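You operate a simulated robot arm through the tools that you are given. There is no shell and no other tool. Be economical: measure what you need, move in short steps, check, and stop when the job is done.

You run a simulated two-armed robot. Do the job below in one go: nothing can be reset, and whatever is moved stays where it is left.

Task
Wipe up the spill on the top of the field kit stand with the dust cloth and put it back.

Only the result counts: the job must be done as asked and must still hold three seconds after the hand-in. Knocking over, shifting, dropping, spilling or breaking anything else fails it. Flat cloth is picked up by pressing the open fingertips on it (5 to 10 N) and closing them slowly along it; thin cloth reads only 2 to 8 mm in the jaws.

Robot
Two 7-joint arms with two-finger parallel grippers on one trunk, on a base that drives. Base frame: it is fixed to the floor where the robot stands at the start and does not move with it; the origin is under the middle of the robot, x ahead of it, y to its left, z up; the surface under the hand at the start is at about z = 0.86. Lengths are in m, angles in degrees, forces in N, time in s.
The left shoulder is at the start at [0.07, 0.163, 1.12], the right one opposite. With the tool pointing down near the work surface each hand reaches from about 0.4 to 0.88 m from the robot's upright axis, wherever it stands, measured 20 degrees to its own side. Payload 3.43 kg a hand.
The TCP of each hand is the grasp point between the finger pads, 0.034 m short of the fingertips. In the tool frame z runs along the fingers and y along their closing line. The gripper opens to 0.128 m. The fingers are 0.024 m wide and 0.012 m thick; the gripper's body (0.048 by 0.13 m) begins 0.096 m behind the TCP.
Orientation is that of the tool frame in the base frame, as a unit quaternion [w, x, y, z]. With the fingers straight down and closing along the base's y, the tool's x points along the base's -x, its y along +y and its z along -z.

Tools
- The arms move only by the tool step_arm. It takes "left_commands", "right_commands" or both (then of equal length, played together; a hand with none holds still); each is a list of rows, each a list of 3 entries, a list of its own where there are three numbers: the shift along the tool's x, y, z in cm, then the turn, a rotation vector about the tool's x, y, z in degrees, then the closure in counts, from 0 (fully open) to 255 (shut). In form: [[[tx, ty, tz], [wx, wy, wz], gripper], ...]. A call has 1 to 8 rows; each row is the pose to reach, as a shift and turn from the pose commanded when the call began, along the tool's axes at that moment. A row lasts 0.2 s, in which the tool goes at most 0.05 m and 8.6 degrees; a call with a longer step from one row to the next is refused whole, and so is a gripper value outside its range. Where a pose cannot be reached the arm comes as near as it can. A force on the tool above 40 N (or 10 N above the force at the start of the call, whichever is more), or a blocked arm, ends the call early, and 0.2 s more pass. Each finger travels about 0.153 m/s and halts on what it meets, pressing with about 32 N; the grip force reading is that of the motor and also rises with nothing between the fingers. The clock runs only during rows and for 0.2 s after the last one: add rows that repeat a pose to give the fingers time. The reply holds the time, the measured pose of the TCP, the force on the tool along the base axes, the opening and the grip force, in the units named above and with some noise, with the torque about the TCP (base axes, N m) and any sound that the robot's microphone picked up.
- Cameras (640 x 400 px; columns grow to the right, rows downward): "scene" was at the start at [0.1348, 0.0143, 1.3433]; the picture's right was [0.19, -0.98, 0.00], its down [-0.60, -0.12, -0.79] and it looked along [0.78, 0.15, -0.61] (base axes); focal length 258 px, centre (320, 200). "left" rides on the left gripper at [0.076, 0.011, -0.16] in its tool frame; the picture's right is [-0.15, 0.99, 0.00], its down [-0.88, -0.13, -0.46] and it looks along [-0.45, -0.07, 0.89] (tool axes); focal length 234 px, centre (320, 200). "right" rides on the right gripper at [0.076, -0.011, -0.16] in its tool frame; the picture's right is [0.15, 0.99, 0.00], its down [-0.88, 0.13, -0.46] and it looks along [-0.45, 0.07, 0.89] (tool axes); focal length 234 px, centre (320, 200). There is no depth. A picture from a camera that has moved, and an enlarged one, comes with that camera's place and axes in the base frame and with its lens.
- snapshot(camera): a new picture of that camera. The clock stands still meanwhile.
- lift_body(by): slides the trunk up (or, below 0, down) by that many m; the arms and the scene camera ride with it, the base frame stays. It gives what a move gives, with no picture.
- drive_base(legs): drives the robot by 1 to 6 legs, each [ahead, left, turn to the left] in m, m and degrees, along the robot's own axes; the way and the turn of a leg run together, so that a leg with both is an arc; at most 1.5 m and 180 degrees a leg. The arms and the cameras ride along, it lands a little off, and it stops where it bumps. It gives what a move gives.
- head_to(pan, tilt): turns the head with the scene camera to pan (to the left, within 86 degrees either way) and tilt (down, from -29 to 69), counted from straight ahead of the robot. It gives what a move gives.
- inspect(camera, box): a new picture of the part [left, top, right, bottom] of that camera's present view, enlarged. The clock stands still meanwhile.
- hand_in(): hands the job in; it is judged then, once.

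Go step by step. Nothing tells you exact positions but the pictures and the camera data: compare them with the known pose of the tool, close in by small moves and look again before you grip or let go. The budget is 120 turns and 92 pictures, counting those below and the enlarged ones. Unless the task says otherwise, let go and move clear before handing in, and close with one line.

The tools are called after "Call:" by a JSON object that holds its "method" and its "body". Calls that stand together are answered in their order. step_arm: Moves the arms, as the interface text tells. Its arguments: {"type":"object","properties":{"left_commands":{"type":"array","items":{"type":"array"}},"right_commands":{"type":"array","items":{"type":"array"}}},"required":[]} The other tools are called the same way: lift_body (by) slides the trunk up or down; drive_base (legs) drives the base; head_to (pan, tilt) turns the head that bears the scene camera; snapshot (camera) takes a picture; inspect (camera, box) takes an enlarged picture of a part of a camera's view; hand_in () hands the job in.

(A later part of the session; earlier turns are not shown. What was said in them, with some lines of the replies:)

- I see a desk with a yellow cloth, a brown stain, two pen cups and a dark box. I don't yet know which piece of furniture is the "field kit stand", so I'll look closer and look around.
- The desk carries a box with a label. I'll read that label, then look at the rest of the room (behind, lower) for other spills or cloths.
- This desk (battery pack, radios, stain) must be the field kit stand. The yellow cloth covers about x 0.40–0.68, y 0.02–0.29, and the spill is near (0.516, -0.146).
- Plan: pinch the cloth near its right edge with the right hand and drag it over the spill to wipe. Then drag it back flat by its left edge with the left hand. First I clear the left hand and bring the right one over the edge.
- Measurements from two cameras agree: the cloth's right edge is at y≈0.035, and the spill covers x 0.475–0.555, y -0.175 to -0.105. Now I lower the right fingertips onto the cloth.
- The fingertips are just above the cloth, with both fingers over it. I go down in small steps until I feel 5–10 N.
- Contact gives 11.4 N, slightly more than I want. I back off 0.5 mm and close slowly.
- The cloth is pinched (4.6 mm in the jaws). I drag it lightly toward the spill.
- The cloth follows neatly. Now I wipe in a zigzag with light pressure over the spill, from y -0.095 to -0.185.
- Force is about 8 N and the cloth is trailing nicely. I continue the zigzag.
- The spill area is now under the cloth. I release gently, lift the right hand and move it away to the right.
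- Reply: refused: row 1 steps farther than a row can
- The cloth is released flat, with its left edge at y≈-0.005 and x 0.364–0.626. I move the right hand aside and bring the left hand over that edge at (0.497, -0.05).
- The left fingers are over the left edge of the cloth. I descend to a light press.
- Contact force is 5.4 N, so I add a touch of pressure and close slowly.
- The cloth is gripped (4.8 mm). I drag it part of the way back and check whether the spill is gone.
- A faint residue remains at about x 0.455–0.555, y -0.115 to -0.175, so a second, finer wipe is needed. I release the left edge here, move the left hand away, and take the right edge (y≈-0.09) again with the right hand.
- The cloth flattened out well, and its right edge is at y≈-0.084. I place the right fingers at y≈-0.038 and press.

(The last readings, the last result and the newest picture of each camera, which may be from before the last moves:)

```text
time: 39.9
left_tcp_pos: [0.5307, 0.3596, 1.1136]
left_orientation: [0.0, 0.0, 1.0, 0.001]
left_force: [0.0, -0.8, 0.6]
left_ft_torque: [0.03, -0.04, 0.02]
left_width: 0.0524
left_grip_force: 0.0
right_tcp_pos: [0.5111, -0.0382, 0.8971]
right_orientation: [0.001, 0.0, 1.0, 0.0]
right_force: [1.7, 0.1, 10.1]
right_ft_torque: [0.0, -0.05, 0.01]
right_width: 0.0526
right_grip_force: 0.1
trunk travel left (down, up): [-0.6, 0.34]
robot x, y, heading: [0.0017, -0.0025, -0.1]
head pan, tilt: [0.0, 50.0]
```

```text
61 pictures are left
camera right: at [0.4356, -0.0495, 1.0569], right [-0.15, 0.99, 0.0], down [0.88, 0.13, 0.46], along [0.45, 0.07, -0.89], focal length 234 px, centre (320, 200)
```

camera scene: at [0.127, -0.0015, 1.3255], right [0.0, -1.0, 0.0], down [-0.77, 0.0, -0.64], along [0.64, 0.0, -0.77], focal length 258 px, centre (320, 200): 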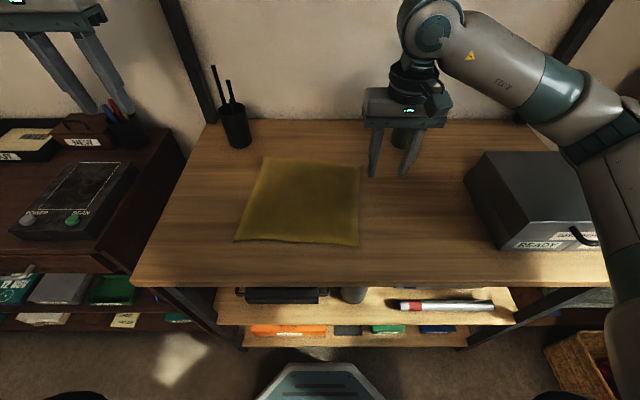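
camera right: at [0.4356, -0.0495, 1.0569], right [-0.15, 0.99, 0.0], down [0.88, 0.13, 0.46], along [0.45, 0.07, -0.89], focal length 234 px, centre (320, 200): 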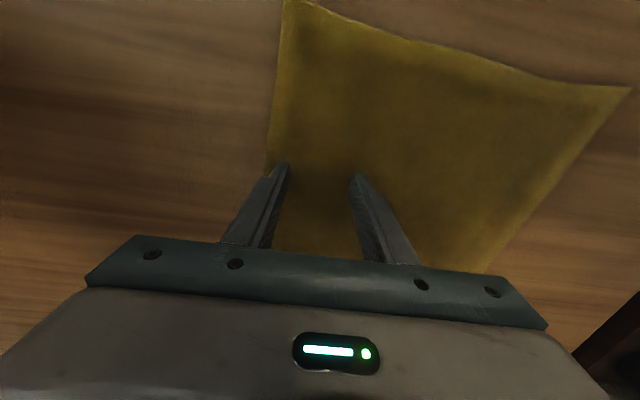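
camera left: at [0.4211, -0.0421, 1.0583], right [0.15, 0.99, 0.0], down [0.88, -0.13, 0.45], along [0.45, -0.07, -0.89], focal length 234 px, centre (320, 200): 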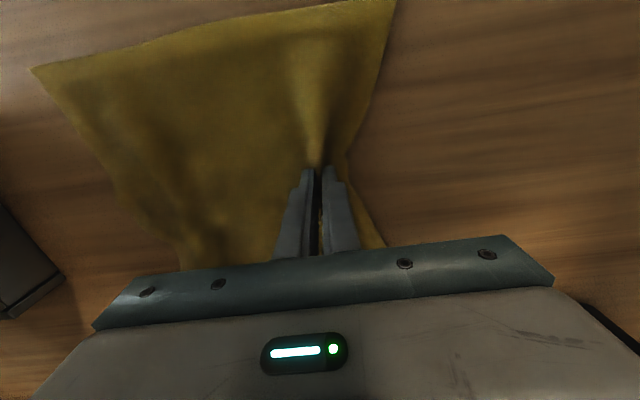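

Pressing at 10 N with both fingertips on the cloth. I close slowly.

Call:
{"method": "step_arm", "body": {"right_commands": [[[0, 0, -0.04], [0, 0, 0], 155], [[0, 0, -0.04], [0, 0, 0], 168], [[0, 0, -0.04], [0, 0, 0], 181], [[0, 0, -0.04], [0, 0, 0], 194], [[0, 0, -0.04], [0, 0, 0], 207], [[0, 0, -0.04], [0, 0, 0], 220], [[0, 0, -0.04], [0, 0, 0], 233], [[0, 0, -0.04], [0, 0, 0], 246]]}}

Call:
{"method": "step_arm", "body": {"right_commands": [[[0, 0, 0], [0, 0, 0], 255], [[0, 0, 0], [0, 0, 0], 255], [[0, 0, -0.15], [0, 0, 0], 255]]}}

Call:
{"method": "step_arm", "body": {"right_commands": [[[0.5, -2, 0], [0, 0, 0], 255], [[1.5, -3.5, 0], [0, 0, 0], 255], [[3, -5, 0.05], [0, 0, 0], 255], [[5, -6.2, 0.15], [0, 0, 0], 255], [[2, -6.2, 0.15], [0, 0, 0], 255], [[-1.5, -6.2, 0.15], [0, 0, 0], 255], [[-4.2, -6.2, 0.15], [0, 0, 0], 255], [[-4.2, -7, 0.15], [0, 0, 0], 255]]}}

```text
time: 41.7
left_tcp_pos: [0.5288, 0.361, 1.1143]
left_orientation: [0.001, 0.0, 1.0, 0.0]
left_force: [-0.7, 0.4, 0.7]
left_ft_torque: [0.0, -0.01, -0.01]
left_width: 0.0525
left_grip_force: 0.1
right_tcp_pos: [0.51, -0.038, 0.8987]
right_orientation: [0.0, 0.0, 1.0, 0.0]
right_force: [-0.9, -0.1, 7.8]
right_ft_torque: [-0.02, 0.01, -0.01]
right_width: 0.0071
right_grip_force: 12.0
trunk travel left (down, up): [-0.6, 0.34]
robot x, y, heading: [-0.0024, 0.0007, 0.1]
head pan, tilt: [0.0, 50.0]
```

```text
time: 42.5
left_tcp_pos: [0.5301, 0.3606, 1.1139]
left_orientation: [-0.001, 0.001, 1.0, 0.0]
left_force: [0.5, 0.1, 0.0]
left_ft_torque: [0.0, -0.03, 0.0]
left_width: 0.0528
left_grip_force: 0.1
right_tcp_pos: [0.5095, -0.039, 0.8978]
right_orientation: [0.0, 0.0, 1.0, 0.0]
right_force: [0.1, -0.9, 3.3]
right_ft_torque: [-0.02, 0.04, 0.05]
right_width: 0.005
right_grip_force: 32.0
trunk travel left (down, up): [-0.6, 0.34]
robot x, y, heading: [-0.0013, 0.0006, 0.2]
head pan, tilt: [0.0, 50.0]
```

```text
time: 44.3
left_tcp_pos: [0.529, 0.3598, 1.1144]
left_orientation: [-0.001, 0.0, 1.0, 0.0]
left_force: [-0.5, 0.1, -0.1]
left_ft_torque: [0.0, 0.02, 0.0]
left_width: 0.0527
left_grip_force: 0.1
right_tcp_pos: [0.552, -0.1081, 0.8969]
right_orientation: [0.0, 0.0, 1.0, 0.001]
right_force: [-0.3, 2.9, 7.7]
right_ft_torque: [0.11, -0.01, -0.01]
right_width: 0.0048
right_grip_force: 31.8
trunk travel left (down, up): [-0.6, 0.34]
robot x, y, heading: [-0.0033, 0.0013, 0.0]
head pan, tilt: [0.0, 50.0]
```

Grip is good and the force about 8 N. Now fine zigzag passes: x from 0.552 to 0.452 with an 8 mm pitch in y.

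Call:
{"method": "step_arm", "body": {"right_commands": [[[3.4, 0, 0.03], [0, 0, 0], 255], [[6.8, 0, 0.03], [0, 0, 0], 255], [[10, 0, 0.03], [0, 0, 0], 255], [[10, -0.8, 0.03], [0, 0, 0], 255], [[6.6, -0.8, 0.03], [0, 0, 0], 255], [[3.3, -0.8, 0.03], [0, 0, 0], 255], [[0, -0.8, 0.03], [0, 0, 0], 255], [[0, -1.6, 0.03], [0, 0, 0], 255]]}}

Call:
{"method": "step_arm", "body": {"right_commands": [[[3.4, 0, 0], [0, 0, 0], 255], [[6.8, 0, 0], [0, 0, 0], 255], [[10, 0, 0], [0, 0, 0], 255], [[10, -0.8, 0], [0, 0, 0], 255], [[6.6, -0.8, 0], [0, 0, 0], 255], [[3.3, -0.8, 0], [0, 0, 0], 255], [[0, -0.8, 0], [0, 0, 0], 255], [[0, -1.6, 0], [0, 0, 0], 255]]}}

Call:
{"method": "step_arm", "body": {"right_commands": [[[3.4, 0, 0], [0, 0, 0], 255], [[6.8, 0, 0], [0, 0, 0], 255], [[10, 0, 0], [0, 0, 0], 255], [[10, -0.8, 0], [0, 0, 0], 255], [[6.6, -0.8, 0], [0, 0, 0], 255], [[3.3, -0.8, 0], [0, 0, 0], 255], [[0, -0.8, 0], [0, 0, 0], 255], [[0, -1.6, 0], [0, 0, 0], 255]]}}

Call:
{"method": "step_arm", "body": {"right_commands": [[[3.4, 0, 0], [0, 0, 0], 255], [[6.8, 0, 0], [0, 0, 0], 255], [[10, 0, 0], [0, 0, 0], 255], [[10, -0.8, 0], [0, 0, 0], 255], [[6.6, -0.8, 0], [0, 0, 0], 255], [[3.3, -0.8, 0], [0, 0, 0], 255], [[0, -0.8, 0], [0, 0, 0], 255], [[0, -1.6, 0], [0, 0, 0], 255]]}}

Call:
{"method": "snapshot", "body": {"camera": "scene"}}

```text
time: 46.1
left_tcp_pos: [0.5287, 0.3602, 1.1143]
left_orientation: [0.0, -0.001, 1.0, 0.0]
left_force: [-0.3, -0.1, -0.1]
left_ft_torque: [0.01, -0.03, -0.05]
left_width: 0.0527
left_grip_force: 0.0
right_tcp_pos: [0.5514, -0.1222, 0.8972]
right_orientation: [0.001, 0.0, 1.0, 0.0]
right_force: [1.0, 3.5, 11.0]
right_ft_torque: [0.12, -0.03, -0.04]
right_width: 0.0049
right_grip_force: 31.5
trunk travel left (down, up): [-0.6, 0.34]
robot x, y, heading: [0.0025, 0.0012, 0.1]
head pan, tilt: [0.0, 50.0]
```

```text
time: 47.9
left_tcp_pos: [0.5289, 0.3611, 1.1147]
left_orientation: [0.0, 0.0, 1.0, 0.0]
left_force: [0.0, 0.0, -0.6]
left_ft_torque: [0.0, 0.0, 0.01]
left_width: 0.0527
left_grip_force: 0.1
right_tcp_pos: [0.5524, -0.139, 0.8968]
right_orientation: [0.001, -0.002, 1.0, 0.001]
right_force: [0.4, 4.4, 13.0]
right_ft_torque: [0.14, -0.02, 0.04]
right_width: 0.005
right_grip_force: 32.2
trunk travel left (down, up): [-0.6, 0.34]
robot x, y, heading: [-0.0031, -0.0003, 0.1]
head pan, tilt: [0.0, 50.0]
```

```text
time: 49.7
left_tcp_pos: [0.5291, 0.3607, 1.1153]
left_orientation: [0.001, 0.0, 1.0, 0.0]
left_force: [0.3, -0.5, -1.4]
left_ft_torque: [0.05, -0.02, -0.02]
left_width: 0.0527
left_grip_force: 0.1
right_tcp_pos: [0.5524, -0.1564, 0.8973]
right_orientation: [0.001, 0.0, 1.0, 0.001]
right_force: [1.6, 2.0, 6.2]
right_ft_torque: [0.08, -0.03, -0.01]
right_width: 0.005
right_grip_force: 32.0
trunk travel left (down, up): [-0.6, 0.34]
robot x, y, heading: [-0.0024, -0.0004, 0.0]
head pan, tilt: [0.0, 50.0]
```

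```text
time: 51.5
left_tcp_pos: [0.5285, 0.3618, 1.1156]
left_orientation: [0.001, 0.001, 1.0, -0.001]
left_force: [0.1, 0.1, 0.1]
left_ft_torque: [0.01, -0.02, 0.02]
left_width: 0.0528
left_grip_force: 0.0
right_tcp_pos: [0.5503, -0.1697, 0.8966]
right_orientation: [0.001, -0.001, 1.0, 0.001]
right_force: [-0.5, 5.0, 16.1]
right_ft_torque: [0.18, -0.02, 0.02]
right_width: 0.0048
right_grip_force: 32.0
trunk travel left (down, up): [-0.6, 0.34]
robot x, y, heading: [-0.0022, 0.0054, 0.1]
head pan, tilt: [0.0, 50.0]
```

```text
60 pictures are left
camera scene: at [0.1249, -0.001, 1.3255], right [0.0, -1.0, 0.0], down [-0.77, 0.0, -0.64], along [0.64, 0.0, -0.77], focal length 258 px, centre (320, 200)
```

scene: 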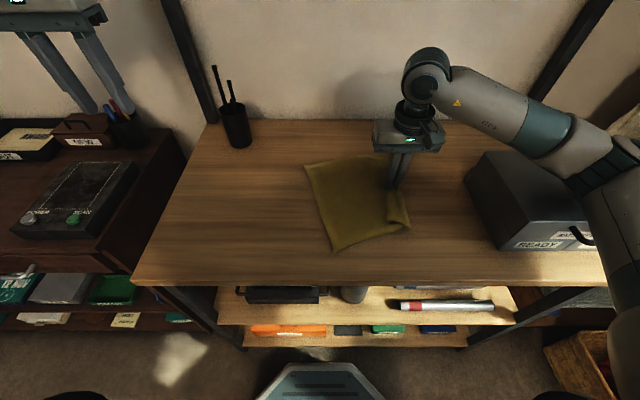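

The cloth turned a little and a front corner has curled. I do two last passes with slightly less pressure, then pull a bit toward -y to straighten it.

Call:
{"method": "step_arm", "body": {"right_commands": [[[3.4, -0.2, -0.06], [0, 0, 0], 255], [[6.8, -0.2, -0.06], [0, 0, 0], 255], [[10, -0.2, -0.06], [0, 0, 0], 255], [[10, -1, -0.06], [0, 0, 0], 255], [[6.6, -1, -0.06], [0, 0, 0], 255], [[3.3, -1, -0.06], [0, 0, 0], 255], [[0, -1, -0.06], [0, 0, 0], 255], [[3, -2, -0.1], [0, 0, 0], 255]]}}

Call:
{"method": "step_arm", "body": {"right_commands": [[[0, -1.5, -0.1], [0, 0, 0], 255], [[0, -3, -0.1], [0, 0, 0], 255], [[0, -4, -0.1], [0, 0, 0], 255], [[0, -4, -0.1], [0, 0, 0], 235], [[0, -4, -0.1], [0, 0, 0], 215], [[0, -4, -0.15], [0, 0, 0], 200], [[0, -4, -1], [0, 0, 0], 190], [[0, -4, -4], [0, 0, 0], 180]]}}

Call:
{"method": "step_arm", "body": {"right_commands": [[[0, 0, -4.5], [0, 0, 0], 150], [[0, 0, -9], [0, 0, 0], 150], [[0, 0, -13.5], [0, 0, 0], 150], [[0, -3, -17], [0, 0, 0], 150], [[0, -7, -19], [0, 0, 0], 150], [[0, -11, -20], [0, 0, 0], 150], [[0, -13, -20], [0, 0, 0], 150]]}}

Call:
{"method": "snapshot", "body": {"camera": "scene"}}

Call:
{"method": "snapshot", "body": {"camera": "right"}}

```text
time: 53.3
left_tcp_pos: [0.5275, 0.3648, 1.1133]
left_orientation: [0.001, -0.001, 1.0, -0.002]
left_force: [0.6, 0.5, 0.4]
left_ft_torque: [0.03, 0.0, -0.01]
left_width: 0.053
left_grip_force: 0.0
right_tcp_pos: [0.5219, -0.1875, 0.8977]
right_orientation: [0.0, -0.003, 1.0, -0.001]
right_force: [2.5, 2.7, 6.2]
right_ft_torque: [-0.09, -0.02, -0.01]
right_width: 0.0046
right_grip_force: 32.2
trunk travel left (down, up): [-0.6, 0.34]
robot x, y, heading: [-0.0017, 0.0037, -0.0]
head pan, tilt: [0.0, 50.0]
```

```text
time: 55.1
left_tcp_pos: [0.5294, 0.3602, 1.1133]
left_orientation: [0.001, -0.001, 1.0, 0.0]
left_force: [0.0, 0.6, -0.5]
left_ft_torque: [-0.02, 0.02, 0.02]
left_width: 0.0529
left_grip_force: 0.0
right_tcp_pos: [0.5222, -0.2313, 0.9378]
right_orientation: [0.0, 0.0, 1.0, 0.0]
right_force: [0.3, 0.1, -0.5]
right_ft_torque: [-0.01, -0.03, 0.01]
right_width: 0.0376
right_grip_force: 0.2
trunk travel left (down, up): [-0.6, 0.34]
robot x, y, heading: [0.0008, 0.0017, 0.3]
head pan, tilt: [0.0, 50.0]
```

```text
time: 56.7
left_tcp_pos: [0.5298, 0.3604, 1.1135]
left_orientation: [0.0, 0.0, 1.0, 0.0]
left_force: [-0.6, 1.0, 0.1]
left_ft_torque: [0.03, -0.03, -0.02]
left_width: 0.0528
left_grip_force: 0.0
right_tcp_pos: [0.5226, -0.363, 1.1384]
right_orientation: [0.0, -0.001, 1.0, -0.001]
right_force: [-0.2, -1.0, -0.3]
right_ft_torque: [-0.01, 0.01, 0.02]
right_width: 0.0529
right_grip_force: 0.1
trunk travel left (down, up): [-0.6, 0.34]
robot x, y, heading: [0.0005, -0.0015, 0.0]
head pan, tilt: [0.0, 50.0]
```

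```text
59 pictures are left
camera scene: at [0.1268, -0.0028, 1.3255], right [0.0, -1.0, 0.0], down [-0.77, 0.0, -0.64], along [0.64, 0.0, -0.77], focal length 258 px, centre (320, 200)
```

scene: 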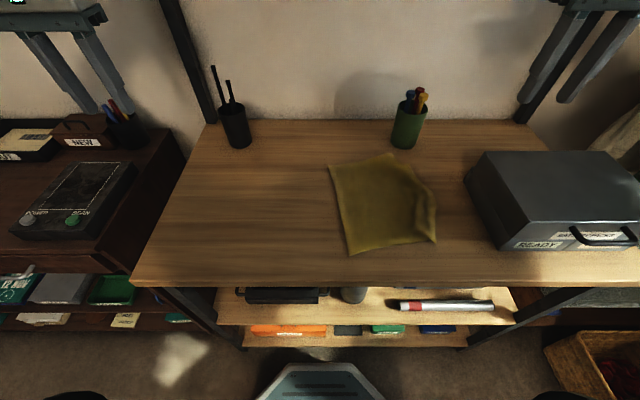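

```text
58 pictures are left
camera right: at [0.4475, -0.3752, 1.2982], right [-0.15, 0.99, 0.0], down [0.88, 0.13, 0.46], along [0.45, 0.07, -0.89], focal length 234 px, centre (320, 200)
```

right: 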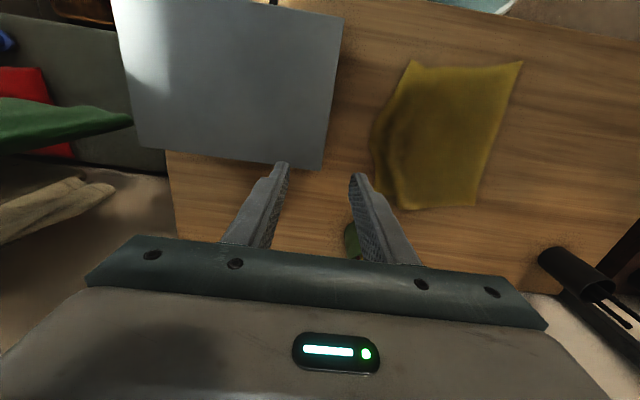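

The cloth lies with its left edge from (0.376, -0.059) to (0.634, -0.029), turned about 9° from its original position. I bring the left hand over that edge near (0.507, -0.092).

Call:
{"method": "step_arm", "body": {"left_commands": [[[0.3, -3, 0], [0, 0, 0], 150], [[0.6, -7.5, 0], [0, 0, 0], 150], [[0.9, -12, 0], [0, 0, 0], 150], [[1.2, -16.5, 0], [0, 0, 0], 150], [[1.5, -21, 0], [0, 0, 0], 150], [[1.8, -25.5, 0], [0, 0, 0], 150], [[2.1, -30, 0], [0, 0, 0], 150], [[2.3, -34.5, 0.5], [0, 0, 0], 150]]}}

Call:
{"method": "step_arm", "body": {"left_commands": [[[0, -3.5, 2.5], [0, 0, 0], 150], [[0, -7, 5], [0, 0, 0], 150], [[0, -9.5, 8.5], [0, 0, 0], 150], [[0, -10.7, 13], [0, 0, 0], 150], [[0, -10.7, 15], [0, 0, 0], 150], [[0, -10.7, 15], [0, 0, 0], 150]]}}

Call:
{"method": "snapshot", "body": {"camera": "left"}}

```text
time: 58.5
left_tcp_pos: [0.5072, 0.013, 1.1075]
left_orientation: [0.0, 0.0, 1.0, 0.0]
left_force: [0.2, -1.5, -0.4]
left_ft_torque: [0.04, 0.02, 0.01]
left_width: 0.0526
left_grip_force: 0.0
right_tcp_pos: [0.5226, -0.3641, 1.1366]
right_orientation: [0.0, 0.0, 1.0, 0.001]
right_force: [-0.8, -0.2, -0.3]
right_ft_torque: [0.02, 0.02, 0.03]
right_width: 0.0528
right_grip_force: 0.1
trunk travel left (down, up): [-0.6, 0.34]
robot x, y, heading: [-0.0011, -0.002, -0.0]
head pan, tilt: [0.0, 50.0]
```

```text
time: 59.9
left_tcp_pos: [0.507, -0.0909, 0.9575]
left_orientation: [0.0, 0.0, 1.0, 0.0]
left_force: [0.1, -0.3, -0.1]
left_ft_torque: [0.03, -0.01, -0.01]
left_width: 0.0527
left_grip_force: 0.1
right_tcp_pos: [0.5233, -0.364, 1.1375]
right_orientation: [-0.001, 0.0, 1.0, 0.0]
right_force: [-0.4, -0.8, -0.1]
right_ft_torque: [0.03, 0.0, -0.02]
right_width: 0.0528
right_grip_force: 0.0
trunk travel left (down, up): [-0.6, 0.34]
robot x, y, heading: [-0.0027, -0.0021, 0.1]
head pan, tilt: [0.0, 50.0]
```

```text
57 pictures are left
camera left: at [0.4314, -0.0794, 1.1177], right [0.15, 0.99, 0.0], down [0.88, -0.13, 0.46], along [0.45, -0.07, -0.89], focal length 234 px, centre (320, 200)
```

left: 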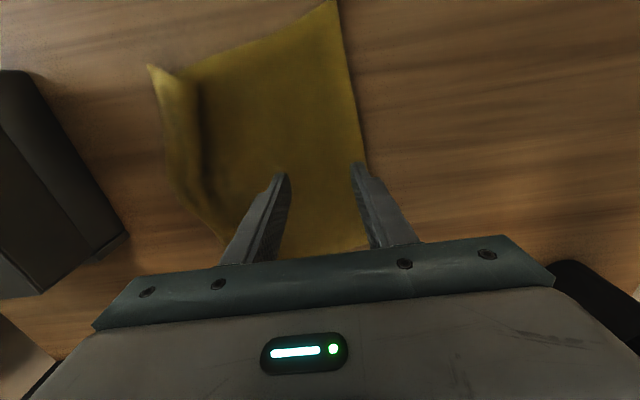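

Both fingers are over the cloth, with the edge at y≈-0.042. I press and close.

Call:
{"method": "step_arm", "body": {"left_commands": [[[0, 0, 3], [0, 0, 0], 150], [[0, 0, 5], [0, 0, 0], 150], [[0, 0, 5.7], [0, 0, 0], 150], [[0, 0, 6], [0, 0, 0], 150], [[0, 0, 6.12], [0, 0, 0], 150], [[0, 0, 6.12], [0, 0, 0], 150]]}}

```text
time: 61.3
left_tcp_pos: [0.5065, -0.09, 0.8976]
left_orientation: [0.0, 0.0, 1.0, -0.001]
left_force: [0.8, 0.4, 5.7]
left_ft_torque: [0.08, -0.06, -0.03]
left_width: 0.0528
left_grip_force: 0.0
right_tcp_pos: [0.5228, -0.363, 1.1381]
right_orientation: [0.0, 0.0, 1.0, 0.0]
right_force: [0.4, 0.8, -0.9]
right_ft_torque: [0.0, 0.01, 0.0]
right_width: 0.0527
right_grip_force: 0.1
trunk travel left (down, up): [-0.6, 0.34]
robot x, y, heading: [-0.001, 0.0001, -0.2]
head pan, tilt: [0.0, 50.0]
```

Call:
{"method": "step_arm", "body": {"left_commands": [[[0, 0, 0.05], [0, 0, 0], 155], [[0, 0, 0.05], [0, 0, 0], 168], [[0, 0, 0.05], [0, 0, 0], 181], [[0, 0, 0.05], [0, 0, 0], 194], [[0, 0, 0.05], [0, 0, 0], 207], [[0, 0, 0.05], [0, 0, 0], 220], [[0, 0, 0.05], [0, 0, 0], 233], [[0, 0, 0.05], [0, 0, 0], 246]]}}

Call:
{"method": "step_arm", "body": {"left_commands": [[[0, 0, 0], [0, 0, 0], 255], [[0, 0, 0], [0, 0, 0], 255], [[0, 0, -0.15], [0, 0, 0], 255]]}}

Call:
{"method": "step_arm", "body": {"left_commands": [[[-0.2, 1.5, -0.05], [0, 0, 0], 255], [[-0.5, 3.5, -0.05], [0, 0, 0], 255], [[-0.8, 5.5, -0.05], [0, 0, 1], 255], [[-1.2, 7.5, -0.05], [0, 0, 3], 255], [[-1.6, 9.5, -0.05], [0, 0, 5], 255], [[-2, 11.5, -0.05], [0, 0, 7], 255], [[-2.4, 13.5, -0.05], [0, 0, 9], 255], [[-2.7, 15.5, -0.05], [0, 0, 9], 255]]}}

Call:
{"method": "snapshot", "body": {"camera": "scene"}}

Call:
{"method": "inspect", "body": {"camera": "scene", "box": [340, 150, 480, 260]}}

Call:
{"method": "inspect", "body": {"camera": "right", "box": [320, 60, 480, 200]}}

```text
time: 63.1
left_tcp_pos: [0.5067, -0.091, 0.8974]
left_orientation: [0.0, 0.0, 1.0, 0.0]
left_force: [0.9, -0.2, 10.6]
left_ft_torque: [0.01, 0.01, -0.01]
left_width: 0.0051
left_grip_force: 24.0
right_tcp_pos: [0.5219, -0.3627, 1.1393]
right_orientation: [0.0, 0.0, 1.0, 0.0]
right_force: [-0.2, 0.2, -0.2]
right_ft_torque: [-0.04, -0.01, 0.01]
right_width: 0.0527
right_grip_force: 0.1
trunk travel left (down, up): [-0.6, 0.34]
robot x, y, heading: [0.0027, 0.0019, 0.1]
head pan, tilt: [0.0, 50.0]
```

```text
time: 63.9
left_tcp_pos: [0.5047, -0.0913, 0.8981]
left_orientation: [-0.001, 0.0, 1.0, 0.0]
left_force: [0.8, 0.2, 4.5]
left_ft_torque: [-0.01, 0.02, 0.0]
left_width: 0.0047
left_grip_force: 32.4
right_tcp_pos: [0.5223, -0.3626, 1.1381]
right_orientation: [-0.001, 0.0, 1.0, 0.0]
right_force: [-0.6, 0.3, 0.1]
right_ft_torque: [0.03, 0.0, 0.01]
right_width: 0.0525
right_grip_force: 0.1
trunk travel left (down, up): [-0.6, 0.34]
robot x, y, heading: [-0.0021, 0.0024, -0.2]
head pan, tilt: [0.0, 50.0]
```

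```text
time: 65.7
left_tcp_pos: [0.5339, 0.0649, 0.8983]
left_orientation: [0.0, 0.079, 0.997, 0.0]
left_force: [0.5, -0.5, 0.8]
left_ft_torque: [-0.02, 0.03, 0.08]
left_width: 0.0045
left_grip_force: 31.9
right_tcp_pos: [0.5236, -0.3617, 1.1387]
right_orientation: [0.0, 0.001, 1.0, 0.0]
right_force: [-0.6, -0.6, 0.6]
right_ft_torque: [-0.04, -0.03, -0.01]
right_width: 0.0525
right_grip_force: 0.0
trunk travel left (down, up): [-0.6, 0.34]
robot x, y, heading: [0.0018, -0.0025, 0.1]
head pan, tilt: [0.0, 50.0]
```

```text
56 pictures are left
camera scene: at [0.1267, -0.0018, 1.3255], right [0.0, -1.0, 0.0], down [-0.77, 0.0, -0.64], along [0.64, 0.0, -0.77], focal length 258 px, centre (320, 200)
```

scene: 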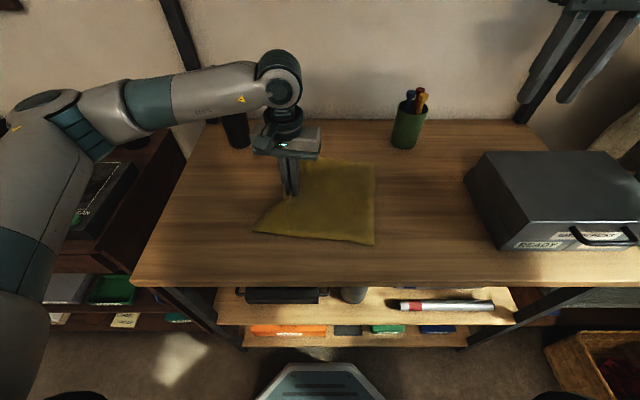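

```text
3.64 times, centred on (410, 205) of scene
camera zoom: at [0.1267, -0.0018, 1.3255], right [0.0, -1.0, 0.0], down [-0.77, 0.0, -0.64], along [0.64, 0.0, -0.77], focal length 938 px, centre (-7, 182)
```

zoom: 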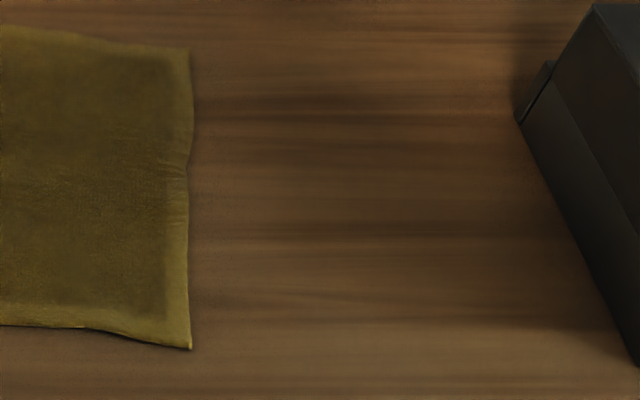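

```text
2.86 times, centred on (400, 130) of right
camera zoom: at [0.4472, -0.3739, 1.2985], right [-0.15, 0.99, 0.0], down [0.88, 0.13, 0.46], along [0.45, 0.07, -0.89], focal length 669 px, centre (91, 400)
```

zoom: 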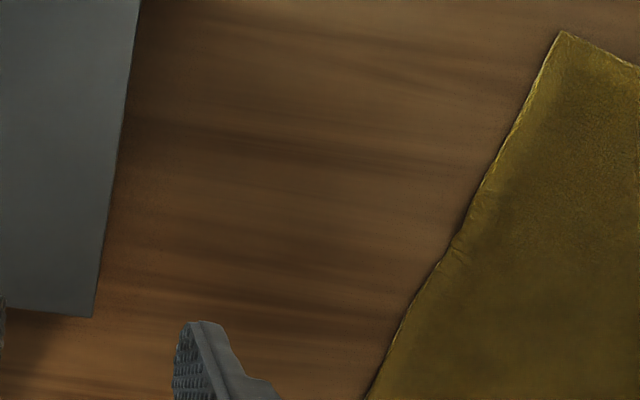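

The spill area shows clean. I drag the cloth the rest of the way: +0.165 in y, +0.015 in x, with a small turn back.

Call:
{"method": "step_arm", "body": {"left_commands": [[[0.1, 1.5, 0], [0, 0, 0], 255], [[0.2, 3.5, 0], [0, 0, 0], 255], [[0.4, 5.5, 0], [0, 0, -1], 255], [[0.5, 7.5, 0], [0, 0, -2], 255], [[0.7, 10, 0], [0, 0, -3], 255], [[0.8, 12.5, 0], [0, 0, -4], 255], [[1.0, 14.8, 0], [0, 0, -5], 255], [[1.1, 16.5, 0], [0, 0, -5], 255]]}}

Call:
{"method": "snapshot", "body": {"camera": "scene"}}

Call:
{"method": "inspect", "body": {"camera": "scene", "box": [280, 130, 440, 260]}}

```text
time: 67.5
left_tcp_pos: [0.5485, 0.2278, 0.9001]
left_orientation: [0.001, 0.035, 0.999, -0.001]
left_force: [0.1, -0.3, -0.1]
left_ft_torque: [-0.02, 0.01, -0.03]
left_width: 0.0044
left_grip_force: 31.7
right_tcp_pos: [0.5218, -0.3626, 1.1383]
right_orientation: [0.0, 0.0, 1.0, 0.0]
right_force: [0.8, 0.4, -0.5]
right_ft_torque: [0.03, 0.02, 0.01]
right_width: 0.0527
right_grip_force: 0.1
trunk travel left (down, up): [-0.6, 0.34]
robot x, y, heading: [-0.0007, -0.0008, -0.0]
head pan, tilt: [0.0, 50.0]
```

```text
53 pictures are left
camera scene: at [0.1267, -0.002, 1.3255], right [0.0, -1.0, 0.0], down [-0.77, 0.0, -0.64], along [0.64, 0.0, -0.77], focal length 258 px, centre (320, 200)
```

scene: 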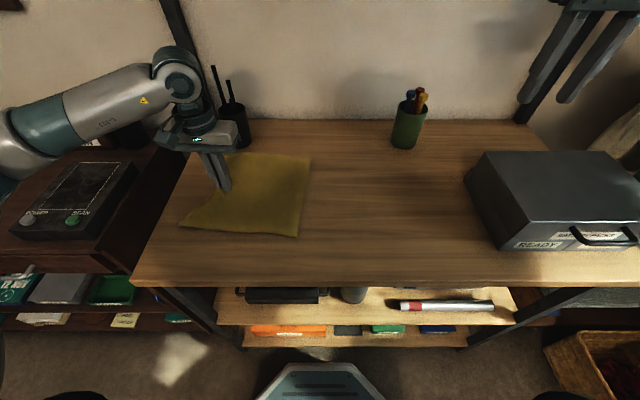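

```text
3.08 times, centred on (360, 195) of scene
camera zoom: at [0.1267, -0.002, 1.3255], right [0.0, -1.0, 0.0], down [-0.77, 0.0, -0.64], along [0.64, 0.0, -0.77], focal length 794 px, centre (197, 215)
```

zoom: 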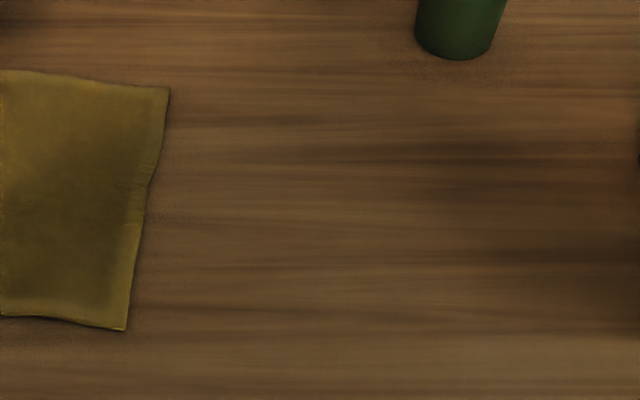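

The table is clean where the spill was, and the cloth corners nearly match their original pixels. I release gently and move the left hand up and away.

Call:
{"method": "step_arm", "body": {"left_commands": [[[0.4, 0, 0.1], [0, 0, 0], 255], [[0.4, 0, 0.1], [0, 0, 0], 235], [[0.4, 0, 0.1], [0, 0, 0], 215], [[0.4, 0, 0], [0, 0, 0], 200], [[0.4, 0, -1], [0, 0, 0], 190], [[0.4, 0, -4], [0, 0, 0], 180], [[0.4, 0, -8.5], [0, 0, 0], 160], [[0.4, 0, -13], [0, 0, 0], 150]]}}

Call:
{"method": "step_arm", "body": {"left_commands": [[[0, 0, -4], [0, 0, 0], 150], [[0, 2, -8], [0, 0, 0], 100], [[0, 6, -9], [0, 0, 0], 50], [[0, 10, -9], [0, 0, 0], 0], [[0, 14, -9], [0, 0, 0], 0], [[0, 14, -9], [0, 0, 0], 0]]}}

Call:
{"method": "snapshot", "body": {"camera": "scene"}}

```text
time: 69.3
left_tcp_pos: [0.5444, 0.2279, 1.0309]
left_orientation: [0.0, 0.036, 0.999, 0.0]
left_force: [-0.2, -0.6, 0.5]
left_ft_torque: [0.05, 0.04, -0.03]
left_width: 0.0527
left_grip_force: 0.1
right_tcp_pos: [0.5223, -0.363, 1.1384]
right_orientation: [0.0, 0.0, 1.0, 0.0]
right_force: [0.3, 0.0, 0.5]
right_ft_torque: [0.04, 0.0, -0.01]
right_width: 0.0527
right_grip_force: 0.0
trunk travel left (down, up): [-0.6, 0.34]
robot x, y, heading: [0.0007, -0.0027, -0.3]
head pan, tilt: [0.0, 50.0]
```

```text
time: 70.7
left_tcp_pos: [0.5548, 0.3675, 1.1197]
left_orientation: [0.0, 0.034, 0.999, 0.0]
left_force: [0.5, -0.5, 0.5]
left_ft_torque: [0.01, 0.01, 0.0]
left_width: 0.1281
left_grip_force: 0.2
right_tcp_pos: [0.5228, -0.3634, 1.1385]
right_orientation: [0.0, 0.0, 1.0, 0.0]
right_force: [0.2, 0.8, -0.2]
right_ft_torque: [0.01, 0.0, 0.0]
right_width: 0.0527
right_grip_force: 0.1
trunk travel left (down, up): [-0.6, 0.34]
robot x, y, heading: [0.0004, 0.001, 0.0]
head pan, tilt: [0.0, 50.0]
```

```text
51 pictures are left
camera scene: at [0.1272, -0.0033, 1.3254], right [0.0, -1.0, 0.0], down [-0.77, 0.0, -0.64], along [0.64, 0.0, -0.77], focal length 258 px, centre (320, 200)
```

scene: 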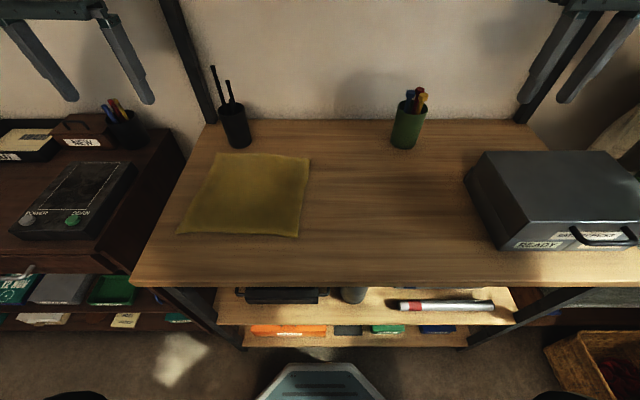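

The cloth lies flat almost exactly where it was. One last close look at the spill area.

Call:
{"method": "inspect", "body": {"camera": "scene", "box": [320, 160, 440, 240]}}

Call:
{"method": "inspect", "body": {"camera": "right", "box": [320, 40, 520, 200]}}

```text
5.00 times, centred on (380, 200) of scene
camera zoom: at [0.1272, -0.0033, 1.3254], right [0.0, -1.0, 0.0], down [-0.77, 0.0, -0.64], along [0.64, 0.0, -0.77], focal length 1290 px, centre (20, 200)
```

zoom: 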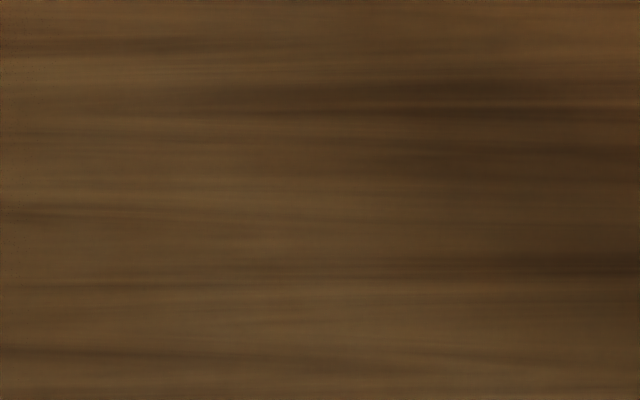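

```text
2.50 times, centred on (420, 120) of right
camera zoom: at [0.4478, -0.3754, 1.2978], right [-0.15, 0.99, 0.0], down [0.88, 0.13, 0.46], along [0.45, 0.07, -0.89], focal length 585 px, centre (70, 400)
```

zoom: 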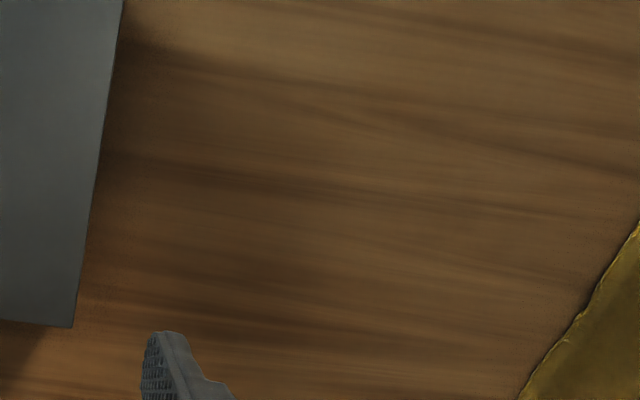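

The spill is gone, the cloth is back flat in its place, and both hands are clear, so I hand in.

Call:
{"method": "hand_in", "body": {}}

```text
The job is handed in.
```

I wiped up the spill with the yellow cloth, which took two passes. The cloth is back flat within about 2 cm of where it started, and nothing else on the stand was moved.
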